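You operate a simulated robot arm through the tools that you are given. There is no shell and no other tool. Be economical: measure what you need, move in short steps, check, and stop when the job is done.

You are at the controls of a simulated two-armed robot. One attempt, no reset.

TASK
Run both green-banded nuts down; where one sticks, take it off and hang the red bracket on that bolt.
Fine: the nut you take off goes in the grey tray; the other stays on by its full height; leave the bolts on the long plate.

It is judged by the outcome, as a careful person would: the job done as asked, and still so three seconds after it is handed in. It fails if anything else is knocked over, pushed out of place, dropped, spilled or broken.

THE ROBOT
Two 6-joint arms with fingered hands on one trunk, on a base that drives. Base frame: it is fixed to the floor where the robot stands at the start and does not move with it; the origin is under the middle of the robot, x ahead of it, y to its left, z up. Lengths are in m, angles in rad, forces in N, time in s.
The left shoulder is at the start at [0.05, 0.17, 1.024], the right one opposite. With the tool pointing down near the work surface each hand reaches from about 0.5 to 0.78 m from the robot's upright axis, wherever it stands, measured 20 degrees to its own side. Places, roughly: green-banded bolt (4x4x9 cm) [0.7, -0.2, 0.8]; green-banded nut (4x4x2 cm) [0.8, -0.2, 0.9]; inside of the grey tray [0.9, 0, 0.8]. Payload 3.5 kg a hand.
Tool frame (each hand has its own): the origin (TCP) lies between the finger pads and is the grasp point; the fingertips stand 0.026 m ahead of it; z points along the fingers, y is the line along which they close. Largest opening 0.132 m; the body of the gripper starts 0.073 m behind the TCP. The gripper is a hand of 3 fingers: y runs from the thumb to the fingers, the wrist lies at [0, 0, -0.234] in the tool frame, and closing takes about 1.5 s.
Orientation is told as [roll, pitch, yaw] about the base's x, y, z axes, in that order, counted from this pose: with the fingers straight down and closing along the base's y, the tool's x points along the base's -x, its y along +y and its z along -z.

THE INTERFACE
- The arms move only by the tool play_rows. It takes "left_steps", "right_steps" or both (then of equal length, played together; a hand with none holds still); each is a list of rows, each a list of 6 numbers: the shift along the tool's x, y, z in m, then the turn, a rotation vector about the tool's x, y, z in rad. In form: [[tx, ty, tz, rx, ry, rz], ...]. A call has 1 to 12 rows; each row is the pose to reach, as a shift and turn from the pose commanded when the call began, along the tool's axes at that moment. "left_gripper" and "right_gripper" are, for a hand that has rows, the gripper command, from -1 (shut) to 1 (fully open), values between in proportion, set as the call begins (left out, the last holds). A row lasts 0.2 s, in which the tool goes at most 0.05 m and 0.15 rad; a call with a longer step from one row to the next is refused whole, and so is a gripper value outside its range. Where a pose cannot be reached the arm comes as near as it can. A force on the tool above 40 N (or 10 N above the force at the start of the call, whichever is more), or a blocked arm, ends the call early, and 0.2 s more pass. The fingers move at their own pace (about 0.108 m/s each) and stop on an object; they squeeze with about 27 N. The grip force told is the motor's: it shows also when the fingers shut on nothing. Time passes only in rows, and 0.2 s behind the last, so rows that repeat a pose let the fingers close. It gives the time, the measured TCP pose, the force on the tool (base axes), the opening and the grip force at its end, in the units of the frame above (readings bear some noise), with the torque about the TCP (base axes, N m) and any sound that the robot's microphone picked up, and new pictures: "show" is both (left out), scene, wrist or none (wrist: the cameras of the hands that moved).
- Cameras (640 x 400 px; columns grow to the right, rows downward): "scene" is now at [0.0381, -0.0041, 1.6278]; the picture's right is [-0.15, -0.99, 0.00], its down [-0.71, 0.10, -0.70] and it looks along [0.69, -0.10, -0.72] (base axes); focal length 273 px, centre (320, 200). "left" rides on the left gripper at [-0.062, 0.003, -0.092] in its tool frame; the picture's right is [-0.05, -1.00, 0.00], its down [0.83, -0.04, -0.56] and it looks along [0.55, -0.03, 0.83] (tool axes); focal length 230 px, centre (320, 200). "right" rides on the right gripper at [0.061, 0.003, -0.092] in its tool frame; the picture's right is [-0.05, 1.00, 0.00], its down [-0.83, -0.04, -0.56] and it looks along [-0.55, -0.03, 0.83] (tool axes); focal length 230 px, centre (320, 200). There is no depth. A picture from a camera that has moved, and an enlarged one, comes with that camera's place and axes in the base frame and with its lens. The place of the scene camera against the robot may be out by one fixed shift of up to 0.018 m in any direction.
- raise_lower(by): slides the trunk up (or, below 0, down) by that many m; the arms and the scene camera ride with it, the base frame stays. It gives what a move gives, with no picture.
- steer(legs): drives the robot by 1 to 6 legs, each [ahead, left, turn to the left] in m, m and rad, along the robot's own axes; the way and the turn of a leg run together, so that a leg with both is an arc; at most 1.5 m and 3.142 rad a leg. The arms and the cameras ride along, it lands a little off, and it stops where it bumps. It gives what a move gives, and a new picture of the scene camera.
- set_fingers(finger1, finger2, thumb_bend, hand): sets how far each is bent, from 0 (flat) to 1 (curled in); at 0.3 the hand is open as for a grip, at 0.7 the pads meet at the TCP. One left out holds its place. A second passes; each finger stops where it meets its share of the squeeze, and holds until it gets a number again. A gripper value or a shape takes the hand back. It gives what a move gives, with no picture; readings hold the bend of each and the force on the fingers (four entries, about 0 where the hand has none), thumb and palm.
- set_grasp(shape, hand): the hand has 3 fingers and takes this shape, open, in about a second: jaw (thumb against the fingers, like two jaws); tri (thumb and two fingers); tip (a fingertip pinch); poke (one finger out to press); point (the index stretched); flat (the hand flat); cup (the hand cupped); fist (a fist). The gripper value then closes the fingers along that shape, each until it touches; the sizes above hold for jaw. It gives what a move gives, with no picture.
- aim_head(pan, tilt): turns the head with the scene camera to pan (to the left, within 1.501 rad either way) and tilt (down, from -0.506 to 1.204), counted from straight ahead of the robot. It gives what a move gives, and a new picture of the scene camera.
- enlarge(camera, box): a new picture of the part [left, top, right, bottom] of that camera's present view, enlarged. No time passes.
- hand_in(): hands the job in; it is judged then, once.

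Go step by step. Nothing tells you exact positions but the pictures and the camera data: compare them with the known pose of the tool, close in by small moves and look again before you grip or let go. The budget is 120 turns and 260 pictures, counting those below and the enlarged ones. Unless the task says otherwise, let go and move clear before handing in.

The tools are called after "Call:" as name(argument=value, ...) on one line, values as JSON. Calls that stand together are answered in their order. play_rows: Moves the arms, as the interface text tells. Its arguments: {"type":"object","properties":{"left_steps":{"type":"array"},"left_gripper":{"type":"number"},"right_steps":{"type":"array"},"right_gripper":{"type":"number"},"show":{"type":"string","enum":["both","scene","wrist","none"]}},"required":[]} The other tools are called the same way: raise_lower (by) slides the trunk up or down; set_grasp (shape, hand) gives the hand a shape; set_fingers (finger1, finger2, thumb_bend, hand) moves the fingers one by one; steer (legs) drives the base; aim_head (pan, tilt) turns the head that bears the scene camera; enlarge (camera, box) takes an enlarged picture of a part of a camera's view; hand_in () hands the job in.

At the start:

```text
t: 0.0
left_tool_pos: [0.5988, 0.0356, 1.1578]
left_tool_rot: [0.0, 0.0, 0.0]
left_force: [1.1, -0.4, 0.6]
left_moment: [-0.02, 0.02, -0.02]
left_finger_gap: 0.132
left_grasp_force: 0.1
left_shape: jaw
left_bend: [0.3, 0.3, 0.3]
left_finger forces: [0.1, 0.0, 0.0, 0.0, 0.1, 0.0]
right_tool_pos: [0.5217, -0.406, 1.1699]
right_tool_rot: [-0.004, -0.002, 0.001]
right_force: [-0.1, -0.1, 0.0]
right_moment: [0.05, -0.03, 0.0]
right_finger_gap: 0.1321
right_grasp_force: 0.0
right_shape: jaw
right_bend: [0.3, 0.3, 0.3]
right_finger forces: [0.0, 0.0, 0.1, 0.0, 0.0, 0.1]
trunk travel left (down, up): [-0.639, 0.071]
robot x, y, heading: [0.0001, 0.0039, -0.001]
head pan, tilt: [-0.145, 0.798]
```

scene: 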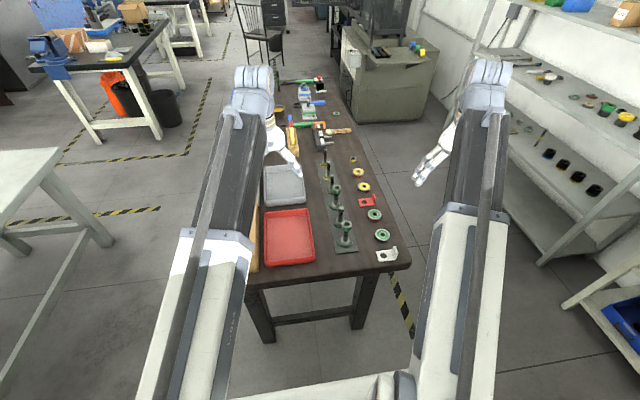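
right: 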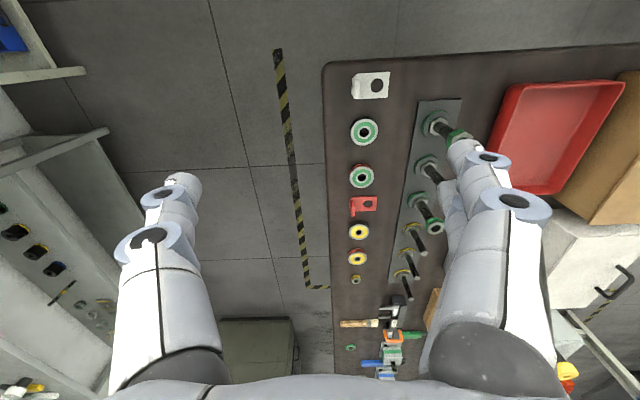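
left: 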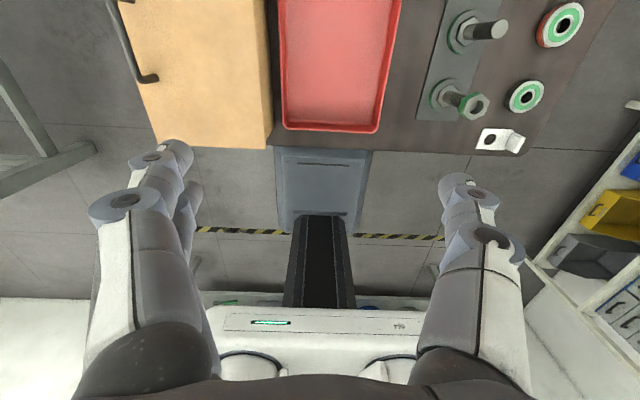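

I see a long plate with several upright bolts, some already carrying nuts, with nuts and brackets to the right and trays to the left. I'll look closer first.

Call:
enlarge(camera="scene", box=[250, 130, 430, 270])

Call:
enlarge(camera="right", box=[320, 50, 540, 310])

Call:
enlarge(camera="left", box=[400, 0, 620, 160])

```text
2.86 times, centred on (340, 200) of scene
camera zoom: at [0.0381, -0.0041, 1.6278], right [-0.15, -0.99, 0.0], down [-0.71, 0.1, -0.7], along [0.69, -0.1, -0.72], focal length 781 px, centre (263, 200)
```

zoom: 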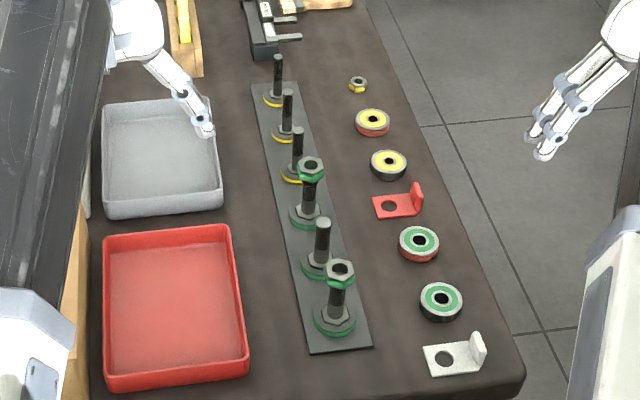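

```text
1.54 times, centred on (430, 180) of right
camera zoom: at [0.4589, -0.4022, 1.2623], right [0.05, 1.0, 0.0], down [0.83, -0.04, 0.56], along [0.56, -0.03, -0.83], focal length 354 px, centre (151, 231)
```

zoom: 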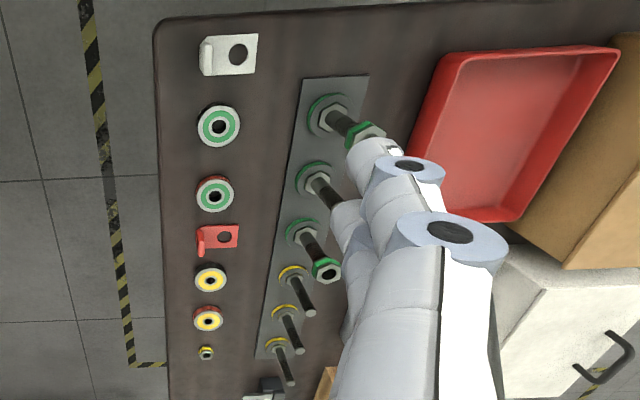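

```text
2.50 times, centred on (510, 80) of left
camera zoom: at [0.6594, 0.0394, 1.2502], right [0.05, -1.0, 0.0], down [-0.83, -0.04, 0.56], along [-0.55, -0.03, -0.83], focal length 575 px, centre (-155, 500)
```

zoom: 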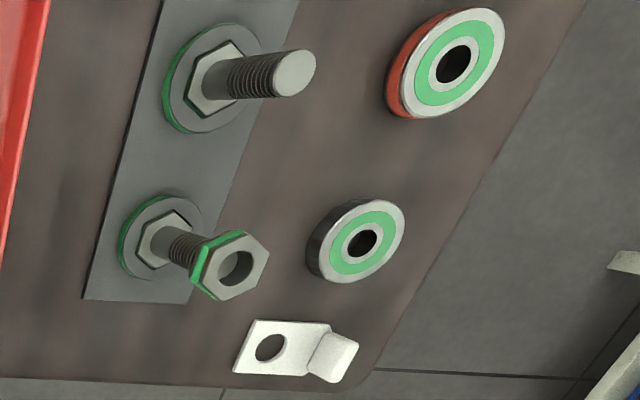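

The near green nut is about (0.60, -0.18, 0.90), the other about (0.78, -0.18, 0.90), with a bare green bolt between them. I'll bring the right hand over the near nut and move the left hand aside.

Call:
play_rows(left_steps=[[0, 0.03, 0, 0, 0, 0], [0, 0.06, 0, 0, 0, 0], [0, 0.09, 0, 0, 0, 0], [0, 0.12, 0, 0, 0, 0], [0, 0.15, 0, 0, 0, 0], [0, 0.18, 0, 0, 0, 0], [0, 0.2, 0, 0, 0, 0]], right_steps=[[-0.012, 0.032, 0.02, 0, 0, 0], [-0.024, 0.064, 0.042, 0, 0, 0], [-0.036, 0.096, 0.063, 0, 0, 0], [-0.048, 0.128, 0.084, 0, 0, 0], [-0.06, 0.16, 0.105, 0, 0, 0], [-0.07, 0.192, 0.126, 0, 0, 0], [-0.079, 0.224, 0.14, 0, 0, 0]])

```text
t: 1.6
left_tool_pos: [0.5972, 0.2385, 1.1572]
left_tool_rot: [0.001, 0.001, -0.001]
left_force: [0.2, 0.1, -0.8]
left_moment: [0.0, 0.0, -0.03]
left_finger_gap: 0.1319
left_grasp_force: 0.0
left_shape: jaw
left_bend: [0.3, 0.3, 0.3]
left_finger forces: [0.0, 0.0, 0.0, 0.1, 0.0, 0.0]
right_tool_pos: [0.6024, -0.1832, 1.0334]
right_tool_rot: [-0.004, -0.003, -0.002]
right_force: [0.5, 0.1, -0.8]
right_moment: [-0.03, -0.03, -0.05]
right_finger_gap: 0.132
right_grasp_force: 0.1
right_shape: jaw
right_bend: [0.3, 0.3, 0.3]
right_finger forces: [0.1, 0.0, 0.0, 0.0, 0.1, 0.1]
trunk travel left (down, up): [-0.639, 0.071]
robot x, y, heading: [-0.0016, 0.0006, -0.001]
head pan, tilt: [-0.145, 0.798]
camera scene: at [0.0382, -0.0037, 1.6278], right [-0.15, -0.99, 0.0], down [-0.71, 0.1, -0.7], along [0.69, -0.1, -0.72], focal length 273 px, centre (320, 200)
camera right: at [0.5397, -0.1795, 1.1248], right [0.05, 1.0, 0.0], down [0.83, -0.04, 0.56], along [0.56, -0.03, -0.83], focal length 230 px, centre (320, 200)
camera left: at [0.659, 0.241, 1.2508], right [0.05, -1.0, 0.0], down [-0.83, -0.04, 0.56], along [-0.55, -0.03, -0.83], focal length 230 px, centre (320, 200)
```

scene: 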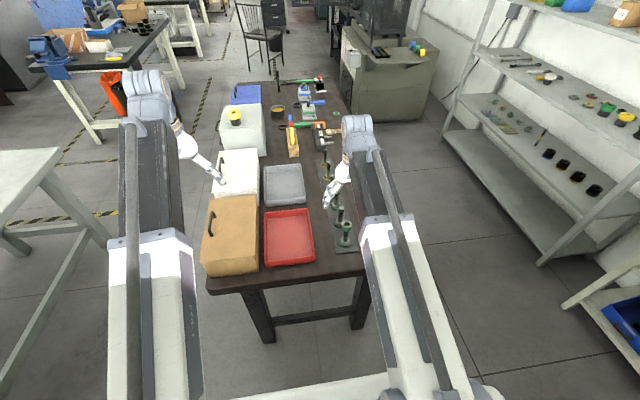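
right: 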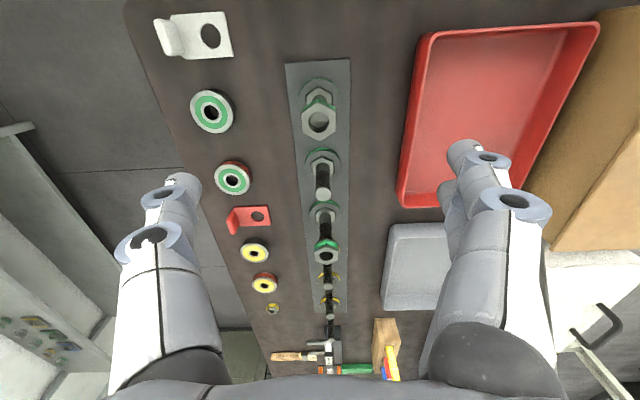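
left: 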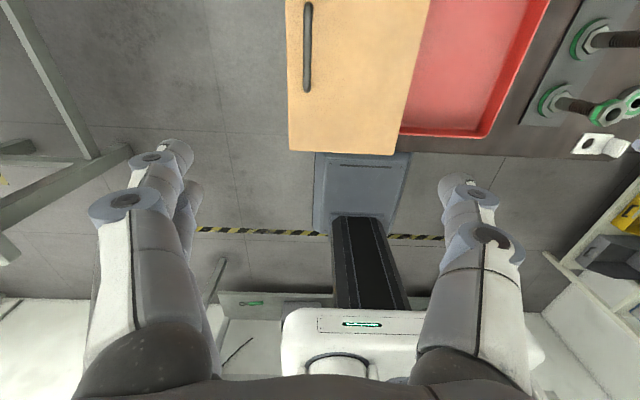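

Call:
enlarge(camera="right", box=[260, 50, 380, 125])

Call:
enlarge(camera="right", box=[200, 190, 360, 290])

Call:
enlarge(camera="right", box=[260, 75, 380, 150])

```text
5.33 times, centred on (320, 88) of right
camera zoom: at [0.5397, -0.1795, 1.1248], right [0.05, 1.0, 0.0], down [0.83, -0.04, 0.56], along [0.56, -0.03, -0.83], focal length 1227 px, centre (320, 800)
```

zoom: 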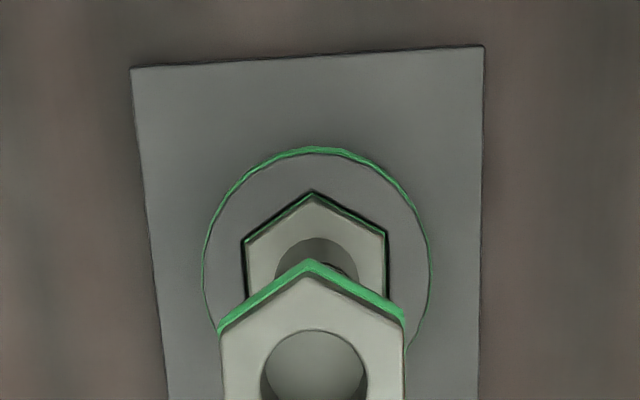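

```text
4.00 times, centred on (280, 240) of right
camera zoom: at [0.5397, -0.1795, 1.1248], right [0.05, 1.0, 0.0], down [0.83, -0.04, 0.56], along [0.56, -0.03, -0.83], focal length 920 px, centre (480, 40)
```

zoom: 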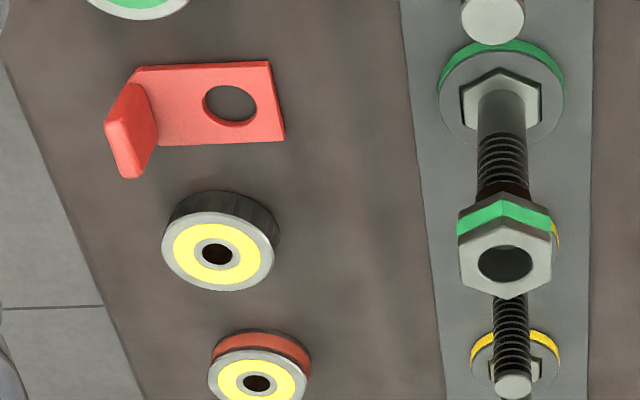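

```text
5.33 times, centred on (320, 112) of right
camera zoom: at [0.5397, -0.1795, 1.1248], right [0.05, 1.0, 0.0], down [0.83, -0.04, 0.56], along [0.56, -0.03, -0.83], focal length 1227 px, centre (320, 667)
```

zoom: 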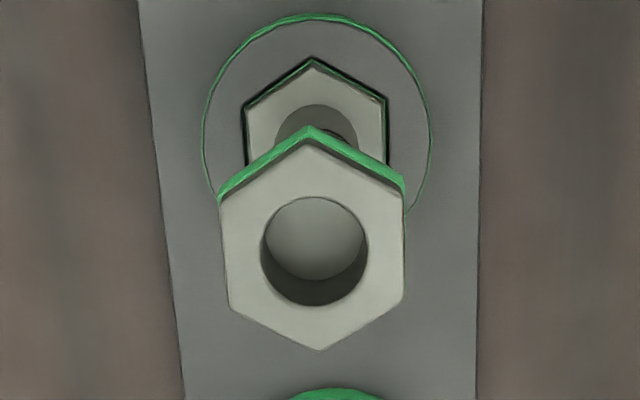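

The near nut's centre is at about (0.600, -0.184, 0.895), with its flats facing ±y, so I can grip it at the current orientation. I'll descend with the hand partly open.

Call:
play_rows(right_gripper=0.3, right_steps=[[0.002, 0, 0.03, 0, 0, 0], [0.002, 0, 0.06, 0, 0, 0], [0.002, 0, 0.09, 0, 0, 0], [0.002, 0, 0.11, 0, 0, 0], [0.002, 0, 0.12, 0, 0, 0], [0.002, 0, 0.13, 0, 0, 0], [0.002, 0, 0.135, 0, 0, 0]])

```text
t: 3.2
left_tool_pos: [0.5981, 0.2373, 1.1581]
left_tool_rot: [0.001, 0.001, 0.001]
left_force: [0.2, 0.3, -0.2]
left_moment: [0.0, 0.0, 0.04]
left_finger_gap: 0.1319
left_grasp_force: 0.0
left_shape: jaw
left_bend: [0.3, 0.3, 0.3]
left_finger forces: [0.0, 0.0, 0.1, 0.1, 0.1, 0.1]
right_tool_pos: [0.6001, -0.1845, 0.8954]
right_tool_rot: [-0.003, -0.003, 0.0]
right_force: [0.2, 0.1, 0.0]
right_moment: [0.01, -0.01, -0.01]
right_finger_gap: 0.0863
right_grasp_force: 0.1
right_shape: jaw
right_bend: [0.7, 0.7, 0.67]
right_finger forces: [0.0, 0.1, 0.0, 0.1, 0.0, 0.0]
trunk travel left (down, up): [-0.639, 0.071]
robot x, y, heading: [0.0026, 0.0024, 0.0]
head pan, tilt: [-0.145, 0.798]
camera scene: at [0.0381, -0.004, 1.6278], right [-0.15, -0.99, 0.0], down [-0.71, 0.1, -0.7], along [0.69, -0.1, -0.72], focal length 273 px, centre (320, 200)
camera right: at [0.5379, -0.1806, 0.9868], right [0.05, 1.0, 0.0], down [0.83, -0.04, 0.56], along [0.56, -0.03, -0.83], focal length 230 px, centre (320, 200)
```

scene: 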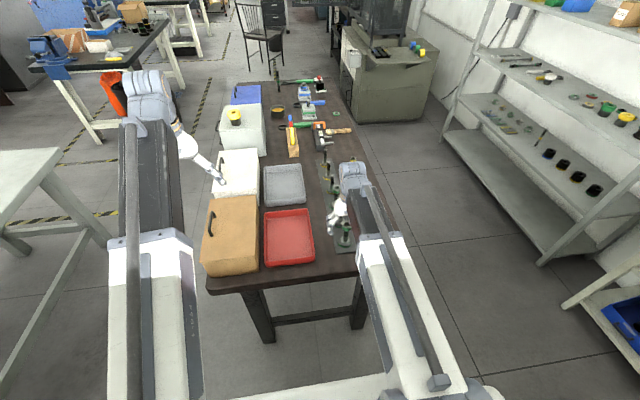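
right: 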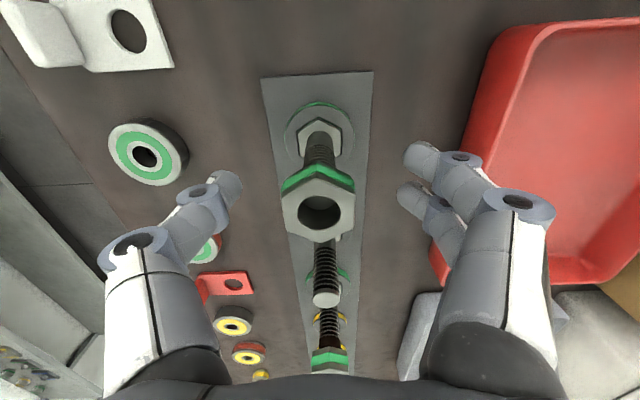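

The nut is centred between the fingers. I'll close on it.

Call:
play_rows(right_gripper=-1, right_steps=[[0, 0, 0, 0, 0, 0], [0, 0, 0, 0, 0, 0], [0, 0, 0, 0, 0, 0], [0, 0, 0, 0, 0, 0], [0, 0, 0, 0, 0, 0], [0, 0, 0, 0, 0, 0], [0, 0, 0, 0, 0, 0]], show="wrist")

```text
t: 4.8
left_tool_pos: [0.5969, 0.238, 1.1575]
left_tool_rot: [0.0, 0.0, 0.001]
left_force: [0.4, 0.1, 0.5]
left_moment: [0.0, -0.03, -0.01]
left_finger_gap: 0.1319
left_grasp_force: 0.0
left_shape: jaw
left_bend: [0.3, 0.3, 0.3]
left_finger forces: [0.0, 0.0, 0.0, 0.1, 0.0, 0.0]
right_tool_pos: [0.6004, -0.185, 0.8939]
right_tool_rot: [-0.004, -0.004, 0.0]
right_force: [1.1, 1.1, -1.6]
right_moment: [0.18, 0.06, 0.0]
right_finger_gap: 0.0111
right_grasp_force: 27.5
right_shape: jaw
right_bend: [0.71, 0.71, 0.72]
right_finger forces: [12.7, 11.9, 0.1, 0.1, 23.8, 0.1]
trunk travel left (down, up): [-0.639, 0.071]
robot x, y, heading: [0.0042, -0.0002, -0.003]
head pan, tilt: [-0.145, 0.798]
camera right: at [0.5382, -0.1805, 0.9869], right [0.05, 1.0, 0.0], down [0.83, -0.04, 0.56], along [0.56, -0.03, -0.83], focal length 230 px, centre (320, 200)
```

right: 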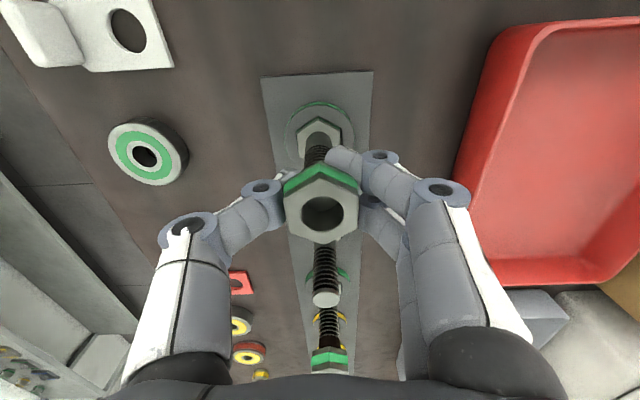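

Call:
enlarge(camera="right", box=[220, 120, 460, 270])

Call:
enlarge(camera="scene", box=[310, 150, 410, 270])

Call:
enlarge(camera="left", box=[480, 0, 640, 180])

```text
2.67 times, centred on (340, 195) of right
camera zoom: at [0.5382, -0.1805, 0.9869], right [0.05, 1.0, 0.0], down [0.83, -0.04, 0.56], along [0.56, -0.03, -0.83], focal length 614 px, centre (267, 213)
```

zoom: 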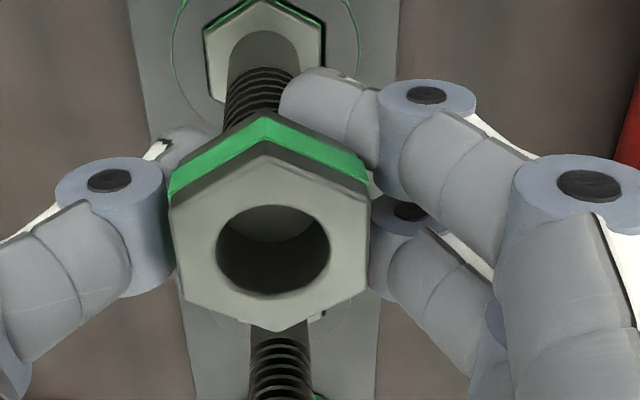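

```text
3.33 times, centred on (360, 210) of scene
camera zoom: at [0.0384, -0.0039, 1.6277], right [-0.15, -0.99, 0.0], down [-0.71, 0.1, -0.7], along [0.69, -0.1, -0.72], focal length 911 px, centre (187, 167)
```

zoom: 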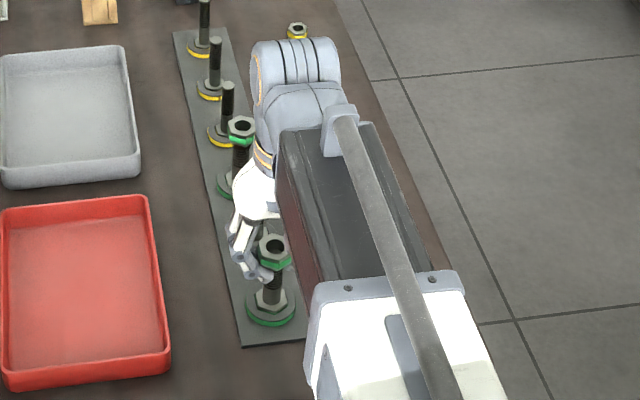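

```text
2.22 times, centred on (560, 90) of left
camera zoom: at [0.659, 0.2407, 1.2508], right [0.05, -1.0, 0.0], down [-0.83, -0.04, 0.56], along [-0.55, -0.03, -0.83], focal length 511 px, centre (-213, 444)
```

zoom: 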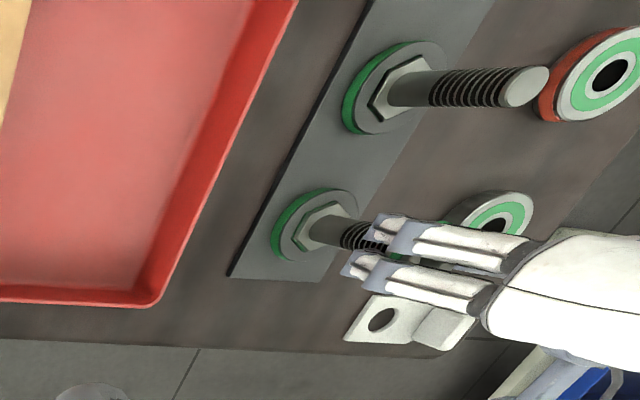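

The fingertips went under the nut and pinched the bolt. I'll open, raise 16 mm and grip again.

Call:
play_rows(right_gripper=0.3, right_steps=[[0, 0, 0, 0, 0, 0], [0, 0, 0, 0, 0, 0], [0, 0, 0, 0, 0, 0], [0, 0, 0, 0, 0, 0], [0, 0, -0.016, 0, 0, 0], [0, 0, -0.016, 0, 0, 0]], show="none")

Call:
play_rows(right_gripper=-1, right_steps=[[0, 0, 0, 0, 0, 0], [0, 0, 0, 0, 0, 0], [0, 0, 0, 0, 0, 0], [0, 0, 0, 0, 0, 0], [0, 0, 0, 0, 0, 0], [0, 0, 0, 0, 0, 0], [0, 0, 0, 0, 0, 0]], show="wrist")

Call:
enlarge(camera="right", box=[220, 120, 460, 270])

```text
t: 6.2
left_tool_pos: [0.5976, 0.2373, 1.1572]
left_tool_rot: [0.001, 0.0, -0.001]
left_force: [-0.6, -0.4, 0.8]
left_moment: [0.0, -0.02, -0.01]
left_finger_gap: 0.132
left_grasp_force: 0.0
left_shape: jaw
left_bend: [0.3, 0.3, 0.3]
left_finger forces: [0.0, 0.0, 0.1, 0.1, 0.0, 0.1]
right_tool_pos: [0.6, -0.1849, 0.9104]
right_tool_rot: [-0.004, -0.004, 0.001]
right_force: [-1.0, 0.6, 0.9]
right_moment: [0.03, 0.03, 0.03]
right_finger_gap: 0.0853
right_grasp_force: 0.1
right_shape: jaw
right_bend: [0.7, 0.7, 0.68]
right_finger forces: [0.0, 0.1, 0.1, 0.0, 0.1, 0.1]
trunk travel left (down, up): [-0.639, 0.071]
robot x, y, heading: [-0.0006, 0.0028, 0.001]
head pan, tilt: [-0.145, 0.798]
```

```text
t: 7.8
left_tool_pos: [0.5982, 0.2379, 1.1586]
left_tool_rot: [0.001, 0.0, 0.0]
left_force: [-0.9, 0.0, -0.7]
left_moment: [-0.01, 0.01, 0.02]
left_finger_gap: 0.132
left_grasp_force: 0.2
left_shape: jaw
left_bend: [0.3, 0.3, 0.3]
left_finger forces: [0.1, 0.1, 0.0, 0.0, 0.0, 0.0]
right_tool_pos: [0.5988, -0.1843, 0.9102]
right_tool_rot: [-0.003, -0.004, 0.0]
right_force: [-0.8, 0.2, -2.3]
right_moment: [0.04, 0.01, 0.02]
right_finger_gap: 0.0258
right_grasp_force: 27.2
right_shape: jaw
right_bend: [0.73, 0.73, 0.7]
right_finger forces: [11.0, 12.8, 0.0, 0.0, 24.0, 0.0]
trunk travel left (down, up): [-0.639, 0.071]
robot x, y, heading: [-0.0037, 0.0015, -0.003]
head pan, tilt: [-0.145, 0.798]
camera right: at [0.5371, -0.1801, 1.0027], right [0.05, 1.0, 0.0], down [0.83, -0.04, 0.56], along [0.56, -0.03, -0.83], focal length 230 px, centre (320, 200)
```

right: 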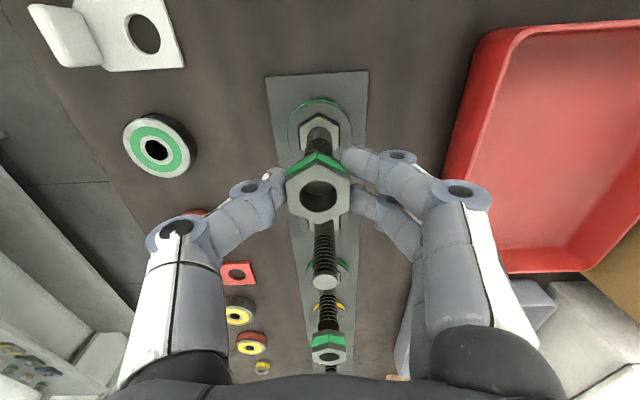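

```text
2.67 times, centred on (340, 195) of right
camera zoom: at [0.5371, -0.1801, 1.0027], right [0.05, 1.0, 0.0], down [0.83, -0.04, 0.56], along [0.56, -0.03, -0.83], focal length 614 px, centre (267, 213)
```

zoom: 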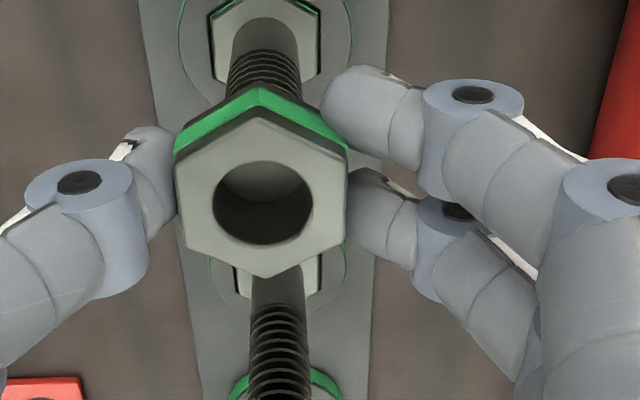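

Now the fingers sit on the flats. I'll turn clockwise 0.75 rad, watching torque and height.

Call:
play_rows(right_steps=[[0, 0, 0, 0, 0, 0.15], [0, 0, 0, 0, 0, 0.3], [0, 0, 0, 0, 0, 0.45], [0, 0, 0, 0, 0, 0.6], [0, 0, 0, 0, 0, 0.75], [0, 0, 0, 0, 0, 0.75]], show="wrist")

```text
t: 9.2
left_tool_pos: [0.5996, 0.2378, 1.1586]
left_tool_rot: [0.0, 0.001, 0.001]
left_force: [1.3, -0.1, -0.5]
left_moment: [0.0, 0.0, 0.01]
left_finger_gap: 0.1318
left_grasp_force: 0.0
left_shape: jaw
left_bend: [0.3, 0.3, 0.3]
left_finger forces: [0.0, 0.0, 0.1, 0.1, 0.0, 0.1]
right_tool_pos: [0.599, -0.184, 0.9096]
right_tool_rot: [-0.001, -0.003, -0.752]
right_force: [-0.7, 0.5, -4.5]
right_moment: [0.04, 0.0, 0.07]
right_finger_gap: 0.025
right_grasp_force: 27.0
right_shape: jaw
right_bend: [0.73, 0.73, 0.7]
right_finger forces: [11.5, 12.5, 0.1, 0.1, 23.6, 0.1]
trunk travel left (down, up): [-0.639, 0.071]
robot x, y, heading: [-0.0053, 0.0004, 0.001]
head pan, tilt: [-0.145, 0.798]
camera right: at [0.5558, -0.1383, 1.0032], right [0.72, 0.69, 0.0], down [0.58, -0.6, 0.56], along [0.39, -0.4, -0.83], focal length 230 px, centre (320, 200)
```

right: 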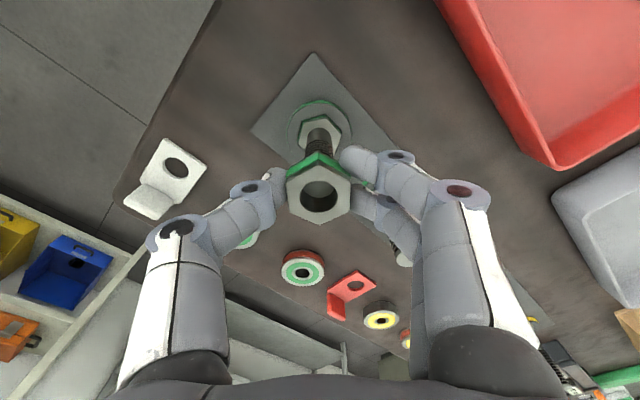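

The nut turns with the hand at low torque. I'll keep turning, easing down slightly.

Call:
play_rows(right_steps=[[0, 0, 0.0003, 0, 0, 0.15], [0, 0, 0.0005, 0, 0, 0.3], [0, 0, 0.0006, 0, 0, 0.45], [0, 0, 0.0007, 0, 0, 0.6], [0, 0, 0.0008, 0, 0, 0.75], [0, 0, 0.0009, 0, 0, 0.9], [0, 0, 0.001, 0, 0, 1.05], [0, 0, 0.001, 0, 0, 1.2], [0, 0, 0.001, 0, 0, 1.344]], show="wrist")

```text
t: 11.2
left_tool_pos: [0.5987, 0.238, 1.1573]
left_tool_rot: [0.001, 0.001, 0.0]
left_force: [-0.8, -0.1, 0.1]
left_moment: [-0.01, -0.02, -0.03]
left_finger_gap: 0.132
left_grasp_force: 0.0
left_shape: jaw
left_bend: [0.3, 0.3, 0.3]
left_finger forces: [0.2, 0.2, 0.0, 0.0, 0.0, 0.0]
right_tool_pos: [0.5994, -0.1838, 0.9084]
right_tool_rot: [0.004, -0.001, -2.098]
right_force: [1.5, -1.6, -3.5]
right_moment: [-0.09, -0.16, 0.03]
right_finger_gap: 0.0252
right_grasp_force: 27.3
right_shape: jaw
right_bend: [0.73, 0.73, 0.7]
right_finger forces: [11.8, 13.7, 0.1, 0.1, 23.2, 0.1]
trunk travel left (down, up): [-0.639, 0.071]
robot x, y, heading: [0.0036, 0.0025, -0.003]
head pan, tilt: [-0.145, 0.798]
camera right: at [0.6319, -0.1308, 1.0014], right [0.84, -0.55, 0.0], down [-0.46, -0.69, 0.56], along [-0.3, -0.47, -0.83], focal length 230 px, centre (320, 200)
```

right: 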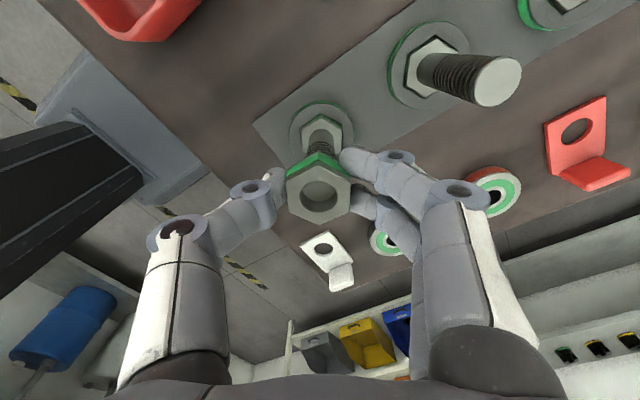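

Call:
play_rows(right_steps=[[0, 0, 0.0003, 0, 0, 0.15], [0, 0, 0.0004, 0, 0, 0.3], [0, 0, 0.0005, 0, 0, 0.45], [0, 0, 0.0005, 0, 0, 0.6], [0, 0, 0.0006, 0, 0, 0.75], [0, 0, 0.0007, 0, 0, 0.9], [0, 0, 0.0008, 0, 0, 1.047]], show="wrist")

Call:
enlarge(camera="right", box=[220, 120, 460, 270])

```text
t: 12.8
left_tool_pos: [0.5984, 0.2374, 1.1568]
left_tool_rot: [-0.001, 0.0, 0.001]
left_force: [0.5, -0.4, 0.2]
left_moment: [0.0, -0.01, -0.01]
left_finger_gap: 0.1317
left_grasp_force: 0.0
left_shape: jaw
left_bend: [0.3, 0.3, 0.3]
left_finger forces: [0.0, 0.0, 0.0, 0.1, 0.0, 0.0]
right_tool_pos: [0.5992, -0.1834, 0.9081]
right_tool_rot: [0.006, 0.002, 3.138]
right_force: [0.8, -2.1, -4.0]
right_moment: [-0.15, -0.04, 0.03]
right_finger_gap: 0.0251
right_grasp_force: 26.9
right_shape: jaw
right_bend: [0.73, 0.73, 0.7]
right_finger forces: [12.1, 13.5, 0.0, 0.0, 23.2, 0.0]
trunk travel left (down, up): [-0.639, 0.071]
robot x, y, heading: [0.0017, 0.0017, 0.006]
head pan, tilt: [-0.145, 0.798]
camera right: at [0.6601, -0.186, 1.0014], right [-0.05, -1.0, 0.0], down [-0.83, 0.05, 0.55], along [-0.55, 0.03, -0.83], focal length 230 px, centre (320, 200)
```

right: 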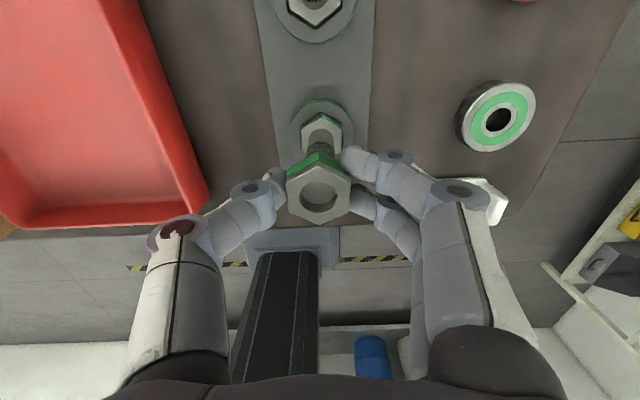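

```text
2.67 times, centred on (340, 195) of right
camera zoom: at [0.6601, -0.186, 1.0014], right [-0.05, -1.0, 0.0], down [-0.83, 0.05, 0.55], along [-0.55, 0.03, -0.83], focal length 614 px, centre (267, 213)
```

zoom: 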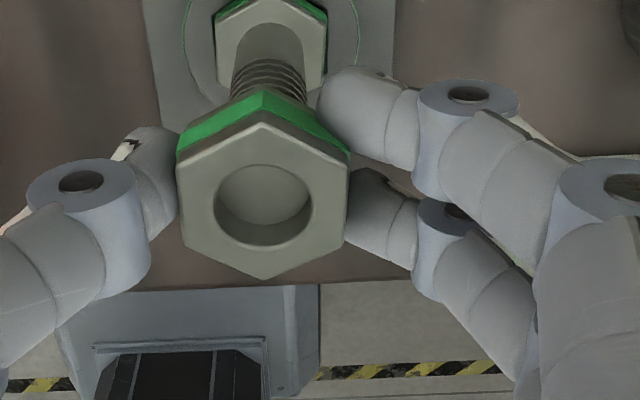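

The nut is riding down and the bolt end is now nearer the nut's top. I'll open, swing the hand back and regrip.

Call:
play_rows(right_gripper=0.1, right_steps=[[0, 0, 0, 0, 0, 0], [0, 0, 0, 0, 0, 0], [0, 0, 0, 0, 0, 0], [0, 0, 0, 0, 0, 0], [0, 0, 0, 0, 0, -0.15], [0, 0, 0, 0, 0, -0.3], [0, 0, 0, 0, 0, -0.45], [0, 0, 0, 0, 0, -0.6], [0, 0, 0, 0, 0, -0.75], [0, 0, 0, 0, 0, -0.9], [0, 0, 0, 0, 0, -1.05], [0, 0, 0, 0, 0, -1.2]], show="none")

Call:
play_rows(right_steps=[[0, 0, 0, 0, 0, -0.15], [0, 0, 0, 0, 0, -0.3], [0, 0, 0, 0, 0, -0.45], [0, 0, 0, 0, 0, -0.6], [0, 0, 0, 0, 0, -0.75], [0, 0, 0, 0, 0, -0.9], [0, 0, 0, 0, 0, -1.05], [0, 0, 0, 0, 0, -1.2], [0, 0, 0, 0, 0, -1.35], [0, 0, 0, 0, 0, -1.5], [0, 0, 0, 0, 0, -1.65], [0, 0, 0, 0, 0, -1.8]], show="wrist")

Call:
play_rows(right_steps=[[0, 0, 0, 0, 0, -0.15], [0, 0, 0, 0, 0, -0.3], [0, 0, 0, 0, 0, -0.45], [0, 0, 0, 0, 0, -0.6], [0, 0, 0, 0, 0, -0.75], [0, 0, 0, 0, 0, -0.9], [0, 0, 0, 0, 0, -1.05], [0, 0, 0, 0, 0, -1.189]], show="wrist")

```text
t: 15.4
left_tool_pos: [0.598, 0.2365, 1.1589]
left_tool_rot: [0.001, 0.0, 0.0]
left_force: [0.8, -1.1, -0.8]
left_moment: [0.01, -0.01, -0.06]
left_finger_gap: 0.132
left_grasp_force: 0.2
left_shape: jaw
left_bend: [0.3, 0.3, 0.3]
left_finger forces: [0.0, 0.0, 0.1, 0.0, 0.0, 0.0]
right_tool_pos: [0.5988, -0.1825, 0.9103]
right_tool_rot: [0.005, -0.002, -1.939]
right_force: [-0.5, -0.4, 0.1]
right_moment: [-0.03, 0.02, -0.02]
right_finger_gap: 0.072
right_grasp_force: 0.1
right_shape: jaw
right_bend: [0.72, 0.72, 0.7]
right_finger forces: [0.0, 0.1, 0.1, 0.0, 0.1, 0.0]
trunk travel left (down, up): [-0.639, 0.071]
robot x, y, heading: [0.0024, -0.0011, 0.002]
head pan, tilt: [-0.145, 0.798]
```

```text
t: 18.0
left_tool_pos: [0.5997, 0.2374, 1.159]
left_tool_rot: [0.001, 0.001, 0.001]
left_force: [-0.1, 0.0, 0.7]
left_moment: [-0.01, -0.03, -0.02]
left_finger_gap: 0.1321
left_grasp_force: 0.1
left_shape: jaw
left_bend: [0.3, 0.3, 0.3]
left_finger forces: [0.0, 0.1, 0.0, 0.0, 0.0, 0.0]
right_tool_pos: [0.599, -0.1821, 0.909]
right_tool_rot: [-0.002, -0.004, -0.138]
right_force: [-0.9, -0.4, -1.0]
right_moment: [0.0, -0.01, 0.01]
right_finger_gap: 0.072
right_grasp_force: 0.0
right_shape: jaw
right_bend: [0.72, 0.72, 0.7]
right_finger forces: [0.0, 0.0, 0.0, 0.1, 0.1, 0.0]
trunk travel left (down, up): [-0.639, 0.071]
robot x, y, heading: [-0.0001, 0.0013, -0.002]
head pan, tilt: [-0.145, 0.798]
camera right: at [0.5381, -0.1704, 1.0006], right [0.19, 0.98, 0.0], down [0.81, -0.16, 0.56], along [0.55, -0.11, -0.83], focal length 230 px, centre (320, 200)
```

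right: 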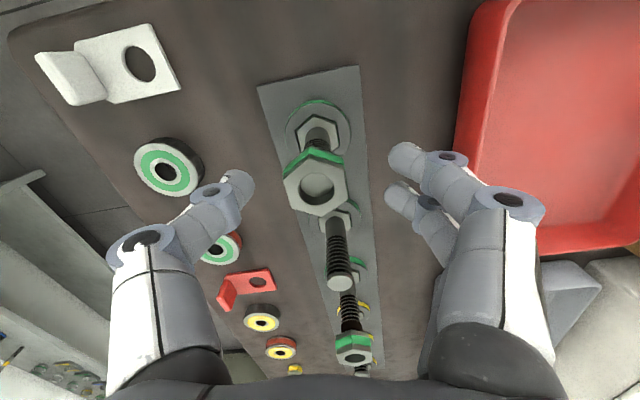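

```text
t: 19.8
left_tool_pos: [0.5991, 0.2366, 1.1582]
left_tool_rot: [0.0, -0.001, 0.001]
left_force: [0.6, -0.5, 0.0]
left_moment: [0.0, 0.04, 0.01]
left_finger_gap: 0.1318
left_grasp_force: 0.0
left_shape: jaw
left_bend: [0.3, 0.3, 0.3]
left_finger forces: [0.0, 0.0, 0.0, 0.1, 0.0, 0.0]
right_tool_pos: [0.5993, -0.1828, 0.9096]
right_tool_rot: [-0.006, 0.002, 1.052]
right_force: [-0.6, -0.3, 0.1]
right_moment: [0.03, 0.0, 0.0]
right_finger_gap: 0.0721
right_grasp_force: 0.2
right_shape: jaw
right_bend: [0.72, 0.72, 0.7]
right_finger forces: [0.0, 0.0, 0.1, 0.0, 0.0, 0.1]
trunk travel left (down, up): [-0.639, 0.071]
robot x, y, heading: [-0.001, -0.001, -0.0]
head pan, tilt: [-0.145, 0.798]
camera right: at [0.5649, -0.2339, 1.0012], right [-0.84, 0.54, 0.0], down [0.45, 0.7, 0.55], along [0.3, 0.46, -0.83], focal length 230 px, centre (320, 200)
```

right: 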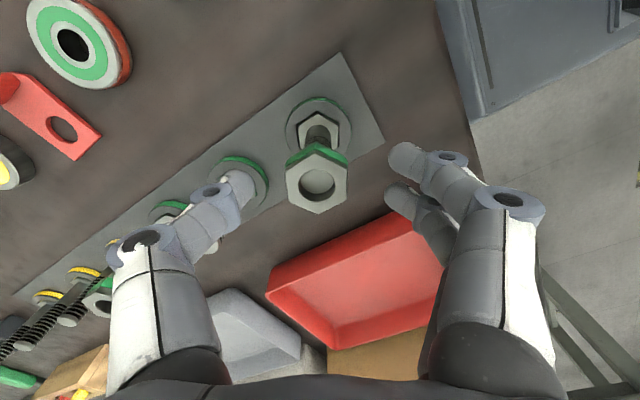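

The nut dropped several mm on release, so the hand had been holding the nut and bolt up against the thread feed. I'll measure the height precisely.

Call:
enlarge(camera="right", box=[260, 80, 380, 230])

Call:
enlarge(camera="left", box=[520, 0, 640, 150])

```text
2.67 times, centred on (320, 155) of right
camera zoom: at [0.5649, -0.2339, 1.0012], right [-0.84, 0.54, 0.0], down [0.45, 0.7, 0.55], along [0.3, 0.46, -0.83], focal length 614 px, centre (320, 320)
```

zoom: 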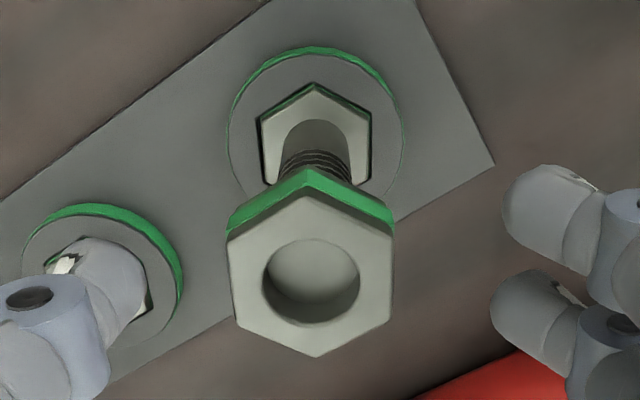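

```text
2.67 times, centred on (580, 75) of left
camera zoom: at [0.6588, 0.2406, 1.251], right [0.05, -1.0, 0.0], down [-0.83, -0.04, 0.56], along [-0.55, -0.03, -0.83], focal length 614 px, centre (-373, 533)
```

zoom: 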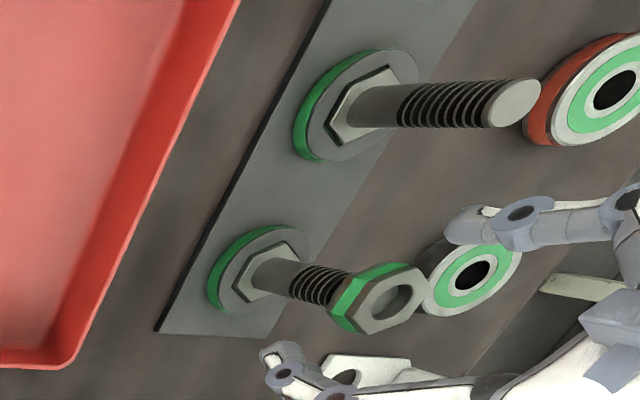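

Call:
play_rows(right_gripper=0.1, right_steps=[[0, 0, 0.006, 0, 0, 0], [0, 0, 0.012, 0, 0, 0]], show="none")

Call:
play_rows(right_gripper=-1, right_steps=[[0, 0, 0, 0, 0, 0], [0, 0, 0, 0, 0, 0], [0, 0, 0, 0, 0, 0], [0, 0, 0, 0, 0, 0], [0, 0, 0, 0, 0, 0], [0, 0, 0, 0, 0, 0]], show="wrist")

Call:
play_rows(right_steps=[[0, 0, 0.0006, 0, 0, 0.15], [0, 0, 0.0012, 0, 0, 0.3], [0, 0, 0.0018, 0, 0, 0.45], [0, 0, 0.0024, 0, 0, 0.6]], show="wrist")

```text
t: 20.4
left_tool_pos: [0.5987, 0.2375, 1.1588]
left_tool_rot: [-0.001, -0.002, -0.001]
left_force: [-0.8, 0.3, -0.6]
left_moment: [0.0, 0.0, -0.01]
left_finger_gap: 0.1322
left_grasp_force: 0.0
left_shape: jaw
left_bend: [0.3, 0.3, 0.3]
left_finger forces: [0.0, 0.1, 0.0, 0.0, 0.1, 0.0]
right_tool_pos: [0.6001, -0.183, 0.8987]
right_tool_rot: [-0.003, 0.001, 1.048]
right_force: [-0.7, -0.1, 0.1]
right_moment: [0.03, 0.01, 0.01]
right_finger_gap: 0.0718
right_grasp_force: 0.0
right_shape: jaw
right_bend: [0.72, 0.72, 0.7]
right_finger forces: [0.0, 0.0, 0.1, 0.1, 0.0, 0.0]
trunk travel left (down, up): [-0.639, 0.071]
robot x, y, heading: [-0.0009, 0.0004, 0.001]
head pan, tilt: [-0.145, 0.798]
```

```text
t: 21.8
left_tool_pos: [0.599, 0.2367, 1.1583]
left_tool_rot: [0.0, 0.001, 0.002]
left_force: [-0.7, -0.2, 0.8]
left_moment: [0.0, 0.04, 0.01]
left_finger_gap: 0.1318
left_grasp_force: 0.0
left_shape: jaw
left_bend: [0.3, 0.3, 0.3]
left_finger forces: [0.0, 0.1, 0.0, 0.0, 0.0, 0.0]
right_tool_pos: [0.5989, -0.1836, 0.897]
right_tool_rot: [-0.003, 0.002, 1.048]
right_force: [1.2, -0.7, -2.6]
right_moment: [-0.04, -0.08, 0.01]
right_finger_gap: 0.0238
right_grasp_force: 27.0
right_shape: jaw
right_bend: [0.73, 0.73, 0.7]
right_finger forces: [12.3, 9.7, 0.0, 0.0, 24.4, 0.0]
trunk travel left (down, up): [-0.639, 0.071]
robot x, y, heading: [0.0035, 0.001, 0.003]
head pan, tilt: [-0.145, 0.798]
camera right: at [0.5651, -0.2337, 0.9894], right [-0.84, 0.54, 0.0], down [0.45, 0.7, 0.55], along [0.3, 0.46, -0.83], focal length 230 px, centre (320, 200)
```

right: 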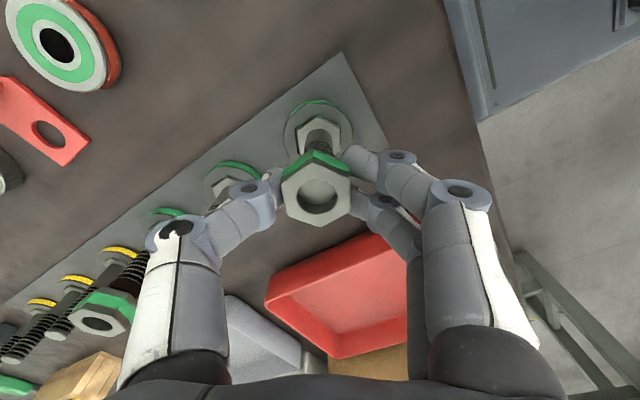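

```text
t: 22.8
left_tool_pos: [0.5986, 0.2375, 1.1578]
left_tool_rot: [0.003, -0.001, 0.0]
left_force: [-0.2, 0.4, -0.4]
left_moment: [-0.02, -0.03, -0.01]
left_finger_gap: 0.1319
left_grasp_force: 0.1
left_shape: jaw
left_bend: [0.3, 0.3, 0.3]
left_finger forces: [0.0, 0.0, 0.0, 0.1, 0.0, 0.0]
right_tool_pos: [0.5994, -0.1826, 0.8944]
right_tool_rot: [-0.005, -0.002, 0.445]
right_force: [2.8, -1.4, 0.3]
right_moment: [-0.15, -0.12, 0.02]
right_finger_gap: 0.0236
right_grasp_force: 26.7
right_shape: jaw
right_bend: [0.73, 0.73, 0.71]
right_finger forces: [11.1, 9.4, 0.1, 0.0, 22.9, 0.1]
trunk travel left (down, up): [-0.639, 0.071]
robot x, y, heading: [-0.0024, -0.0023, 0.001]
head pan, tilt: [-0.145, 0.798]
camera right: at [0.542, -0.2055, 0.9862], right [-0.38, 0.92, 0.0], down [0.77, 0.32, 0.56], along [0.52, 0.21, -0.83], focal length 230 px, centre (320, 200)
```

right: 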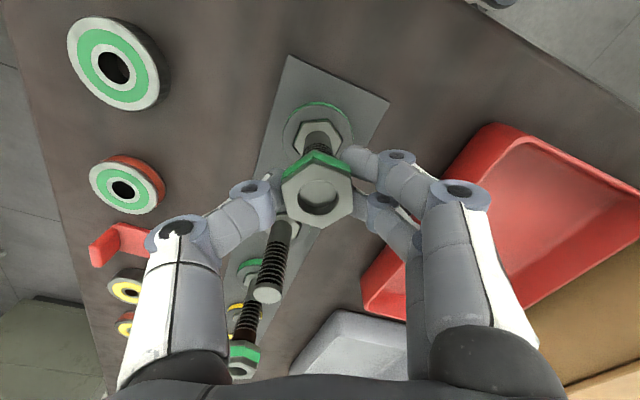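

Feed of about 4 mm/rad brings the vertical force to zero. I'll continue while following down at 3 mm/rad.

Call:
play_rows(right_steps=[[0, 0, 0.0004, 0, 0, 0.15], [0, 0, 0.0008, 0, 0, 0.3], [0, 0, 0.0013, 0, 0, 0.45], [0, 0, 0.0017, 0, 0, 0.6], [0, 0, 0.0022, 0, 0, 0.75], [0, 0, 0.0026, 0, 0, 0.9], [0, 0, 0.0031, 0, 0, 1.05], [0, 0, 0.0035, 0, 0, 1.2]], show="wrist")

```text
t: 24.6
left_tool_pos: [0.5981, 0.237, 1.1581]
left_tool_rot: [0.0, 0.0, 0.0]
left_force: [0.0, 0.1, 0.2]
left_moment: [0.02, 0.04, -0.02]
left_finger_gap: 0.1314
left_grasp_force: 0.1
left_shape: jaw
left_bend: [0.3, 0.3, 0.3]
left_finger forces: [0.0, 0.0, 0.0, 0.0, 0.0, 0.1]
right_tool_pos: [0.5986, -0.1814, 0.8919]
right_tool_rot: [-0.001, -0.005, -0.756]
right_force: [-2.3, 2.0, -3.0]
right_moment: [0.25, 0.1, 0.32]
right_finger_gap: 0.0178
right_grasp_force: 26.9
right_shape: jaw
right_bend: [0.73, 0.74, 0.74]
right_finger forces: [21.8, 8.5, 0.0, 0.0, 22.3, 0.0]
trunk travel left (down, up): [-0.639, 0.071]
robot x, y, heading: [0.001, -0.0014, 0.005]
head pan, tilt: [-0.145, 0.798]
camera right: at [0.5556, -0.1376, 0.9831], right [0.72, 0.69, 0.0], down [0.57, -0.6, 0.56], along [0.39, -0.4, -0.83], focal length 230 px, centre (320, 200)
```

right: 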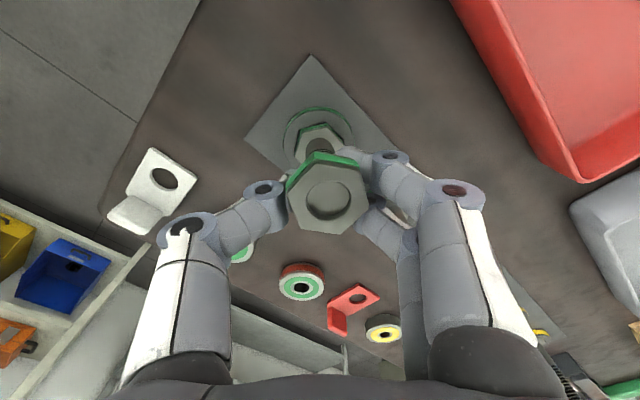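

The nut has skewed in the fingers and torque has risen to 0.32. I'll look closely before going on.

Call:
enlarge(camera="right", box=[230, 80, 430, 250])

Call:
enlarge(camera="scene", box=[300, 150, 420, 270])

Call:
enlarge(camera="left", box=[520, 0, 640, 150])

```text
2.35 times, centred on (330, 165) of right
camera zoom: at [0.5556, -0.1376, 0.9831], right [0.72, 0.69, 0.0], down [0.57, -0.6, 0.56], along [0.39, -0.4, -0.83], focal length 541 px, centre (296, 282)
```

zoom: 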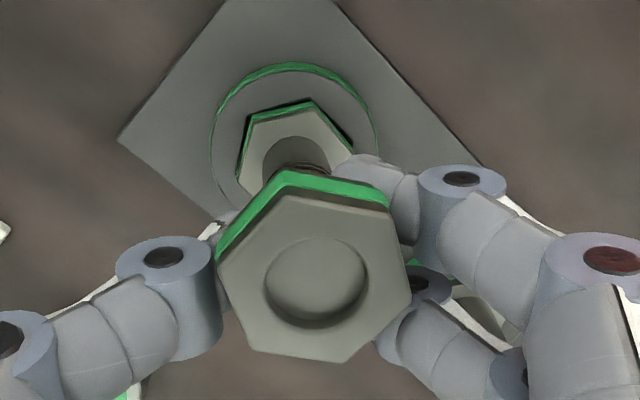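

```text
3.33 times, centred on (360, 210) of scene
camera zoom: at [0.0383, -0.004, 1.6277], right [-0.15, -0.99, 0.0], down [-0.71, 0.1, -0.7], along [0.69, -0.1, -0.72], focal length 911 px, centre (187, 167)
```

zoom: 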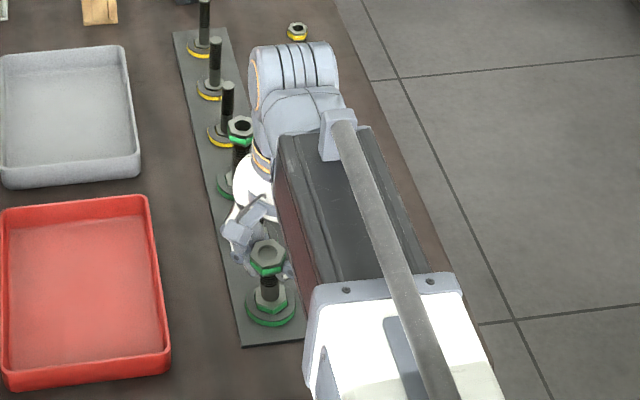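

```text
2.67 times, centred on (580, 75) of left
camera zoom: at [0.659, 0.2406, 1.2509], right [0.05, -1.0, 0.0], down [-0.83, -0.04, 0.56], along [-0.55, -0.03, -0.83], focal length 614 px, centre (-373, 533)
```

zoom: 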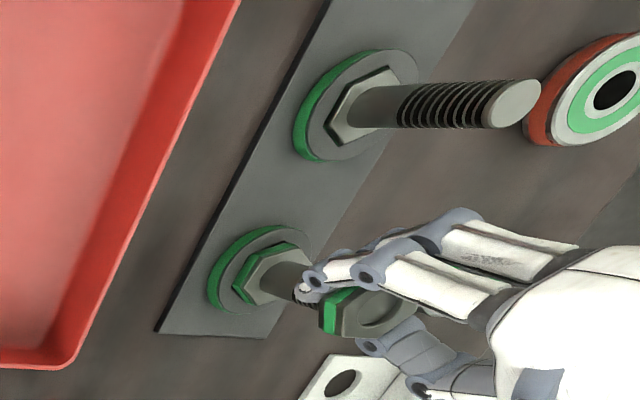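

The bolt's hex head normally sits in a hex recess in its base. My grip lifted it out, so it turned with the nut. I'll turn back to yaw 0 while pressing down lightly to reseat it.

Call:
play_rows(right_steps=[[0, 0, 0.001, 0, 0, -0.15], [0, 0, 0.002, 0, 0, -0.3], [0, 0, 0.003, 0, 0, -0.45], [0, 0, 0.004, 0, 0, -0.6], [0, 0, 0.005, 0, 0, -0.756], [0, 0, 0.006, 0, 0, -0.756]], show="wrist")

Call:
enlarge(camera="right", box=[230, 80, 430, 250])

Call:
enlarge(camera="left", box=[520, 0, 640, 150])

```text
refused: row 5 steps farther than a row can; nothing moved
```

```text
2.35 times, centred on (330, 165) of right
camera zoom: at [0.5556, -0.1376, 0.9831], right [0.72, 0.69, 0.0], down [0.57, -0.6, 0.56], along [0.39, -0.4, -0.83], focal length 541 px, centre (296, 282)
```

zoom: 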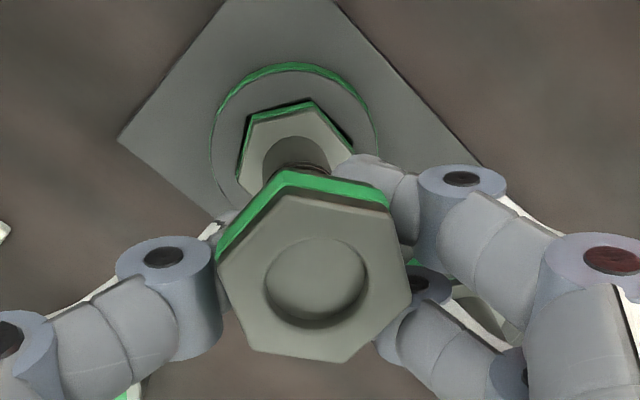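

```text
2.67 times, centred on (580, 75) of left
camera zoom: at [0.659, 0.2406, 1.2509], right [0.05, -1.0, 0.0], down [-0.83, -0.04, 0.56], along [-0.55, -0.03, -0.83], focal length 614 px, centre (-373, 533)
```

zoom: 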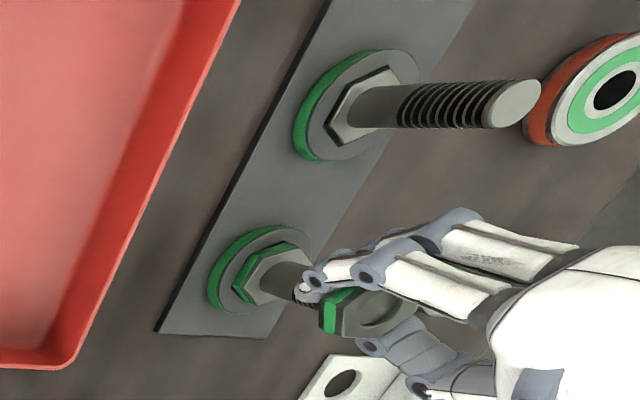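

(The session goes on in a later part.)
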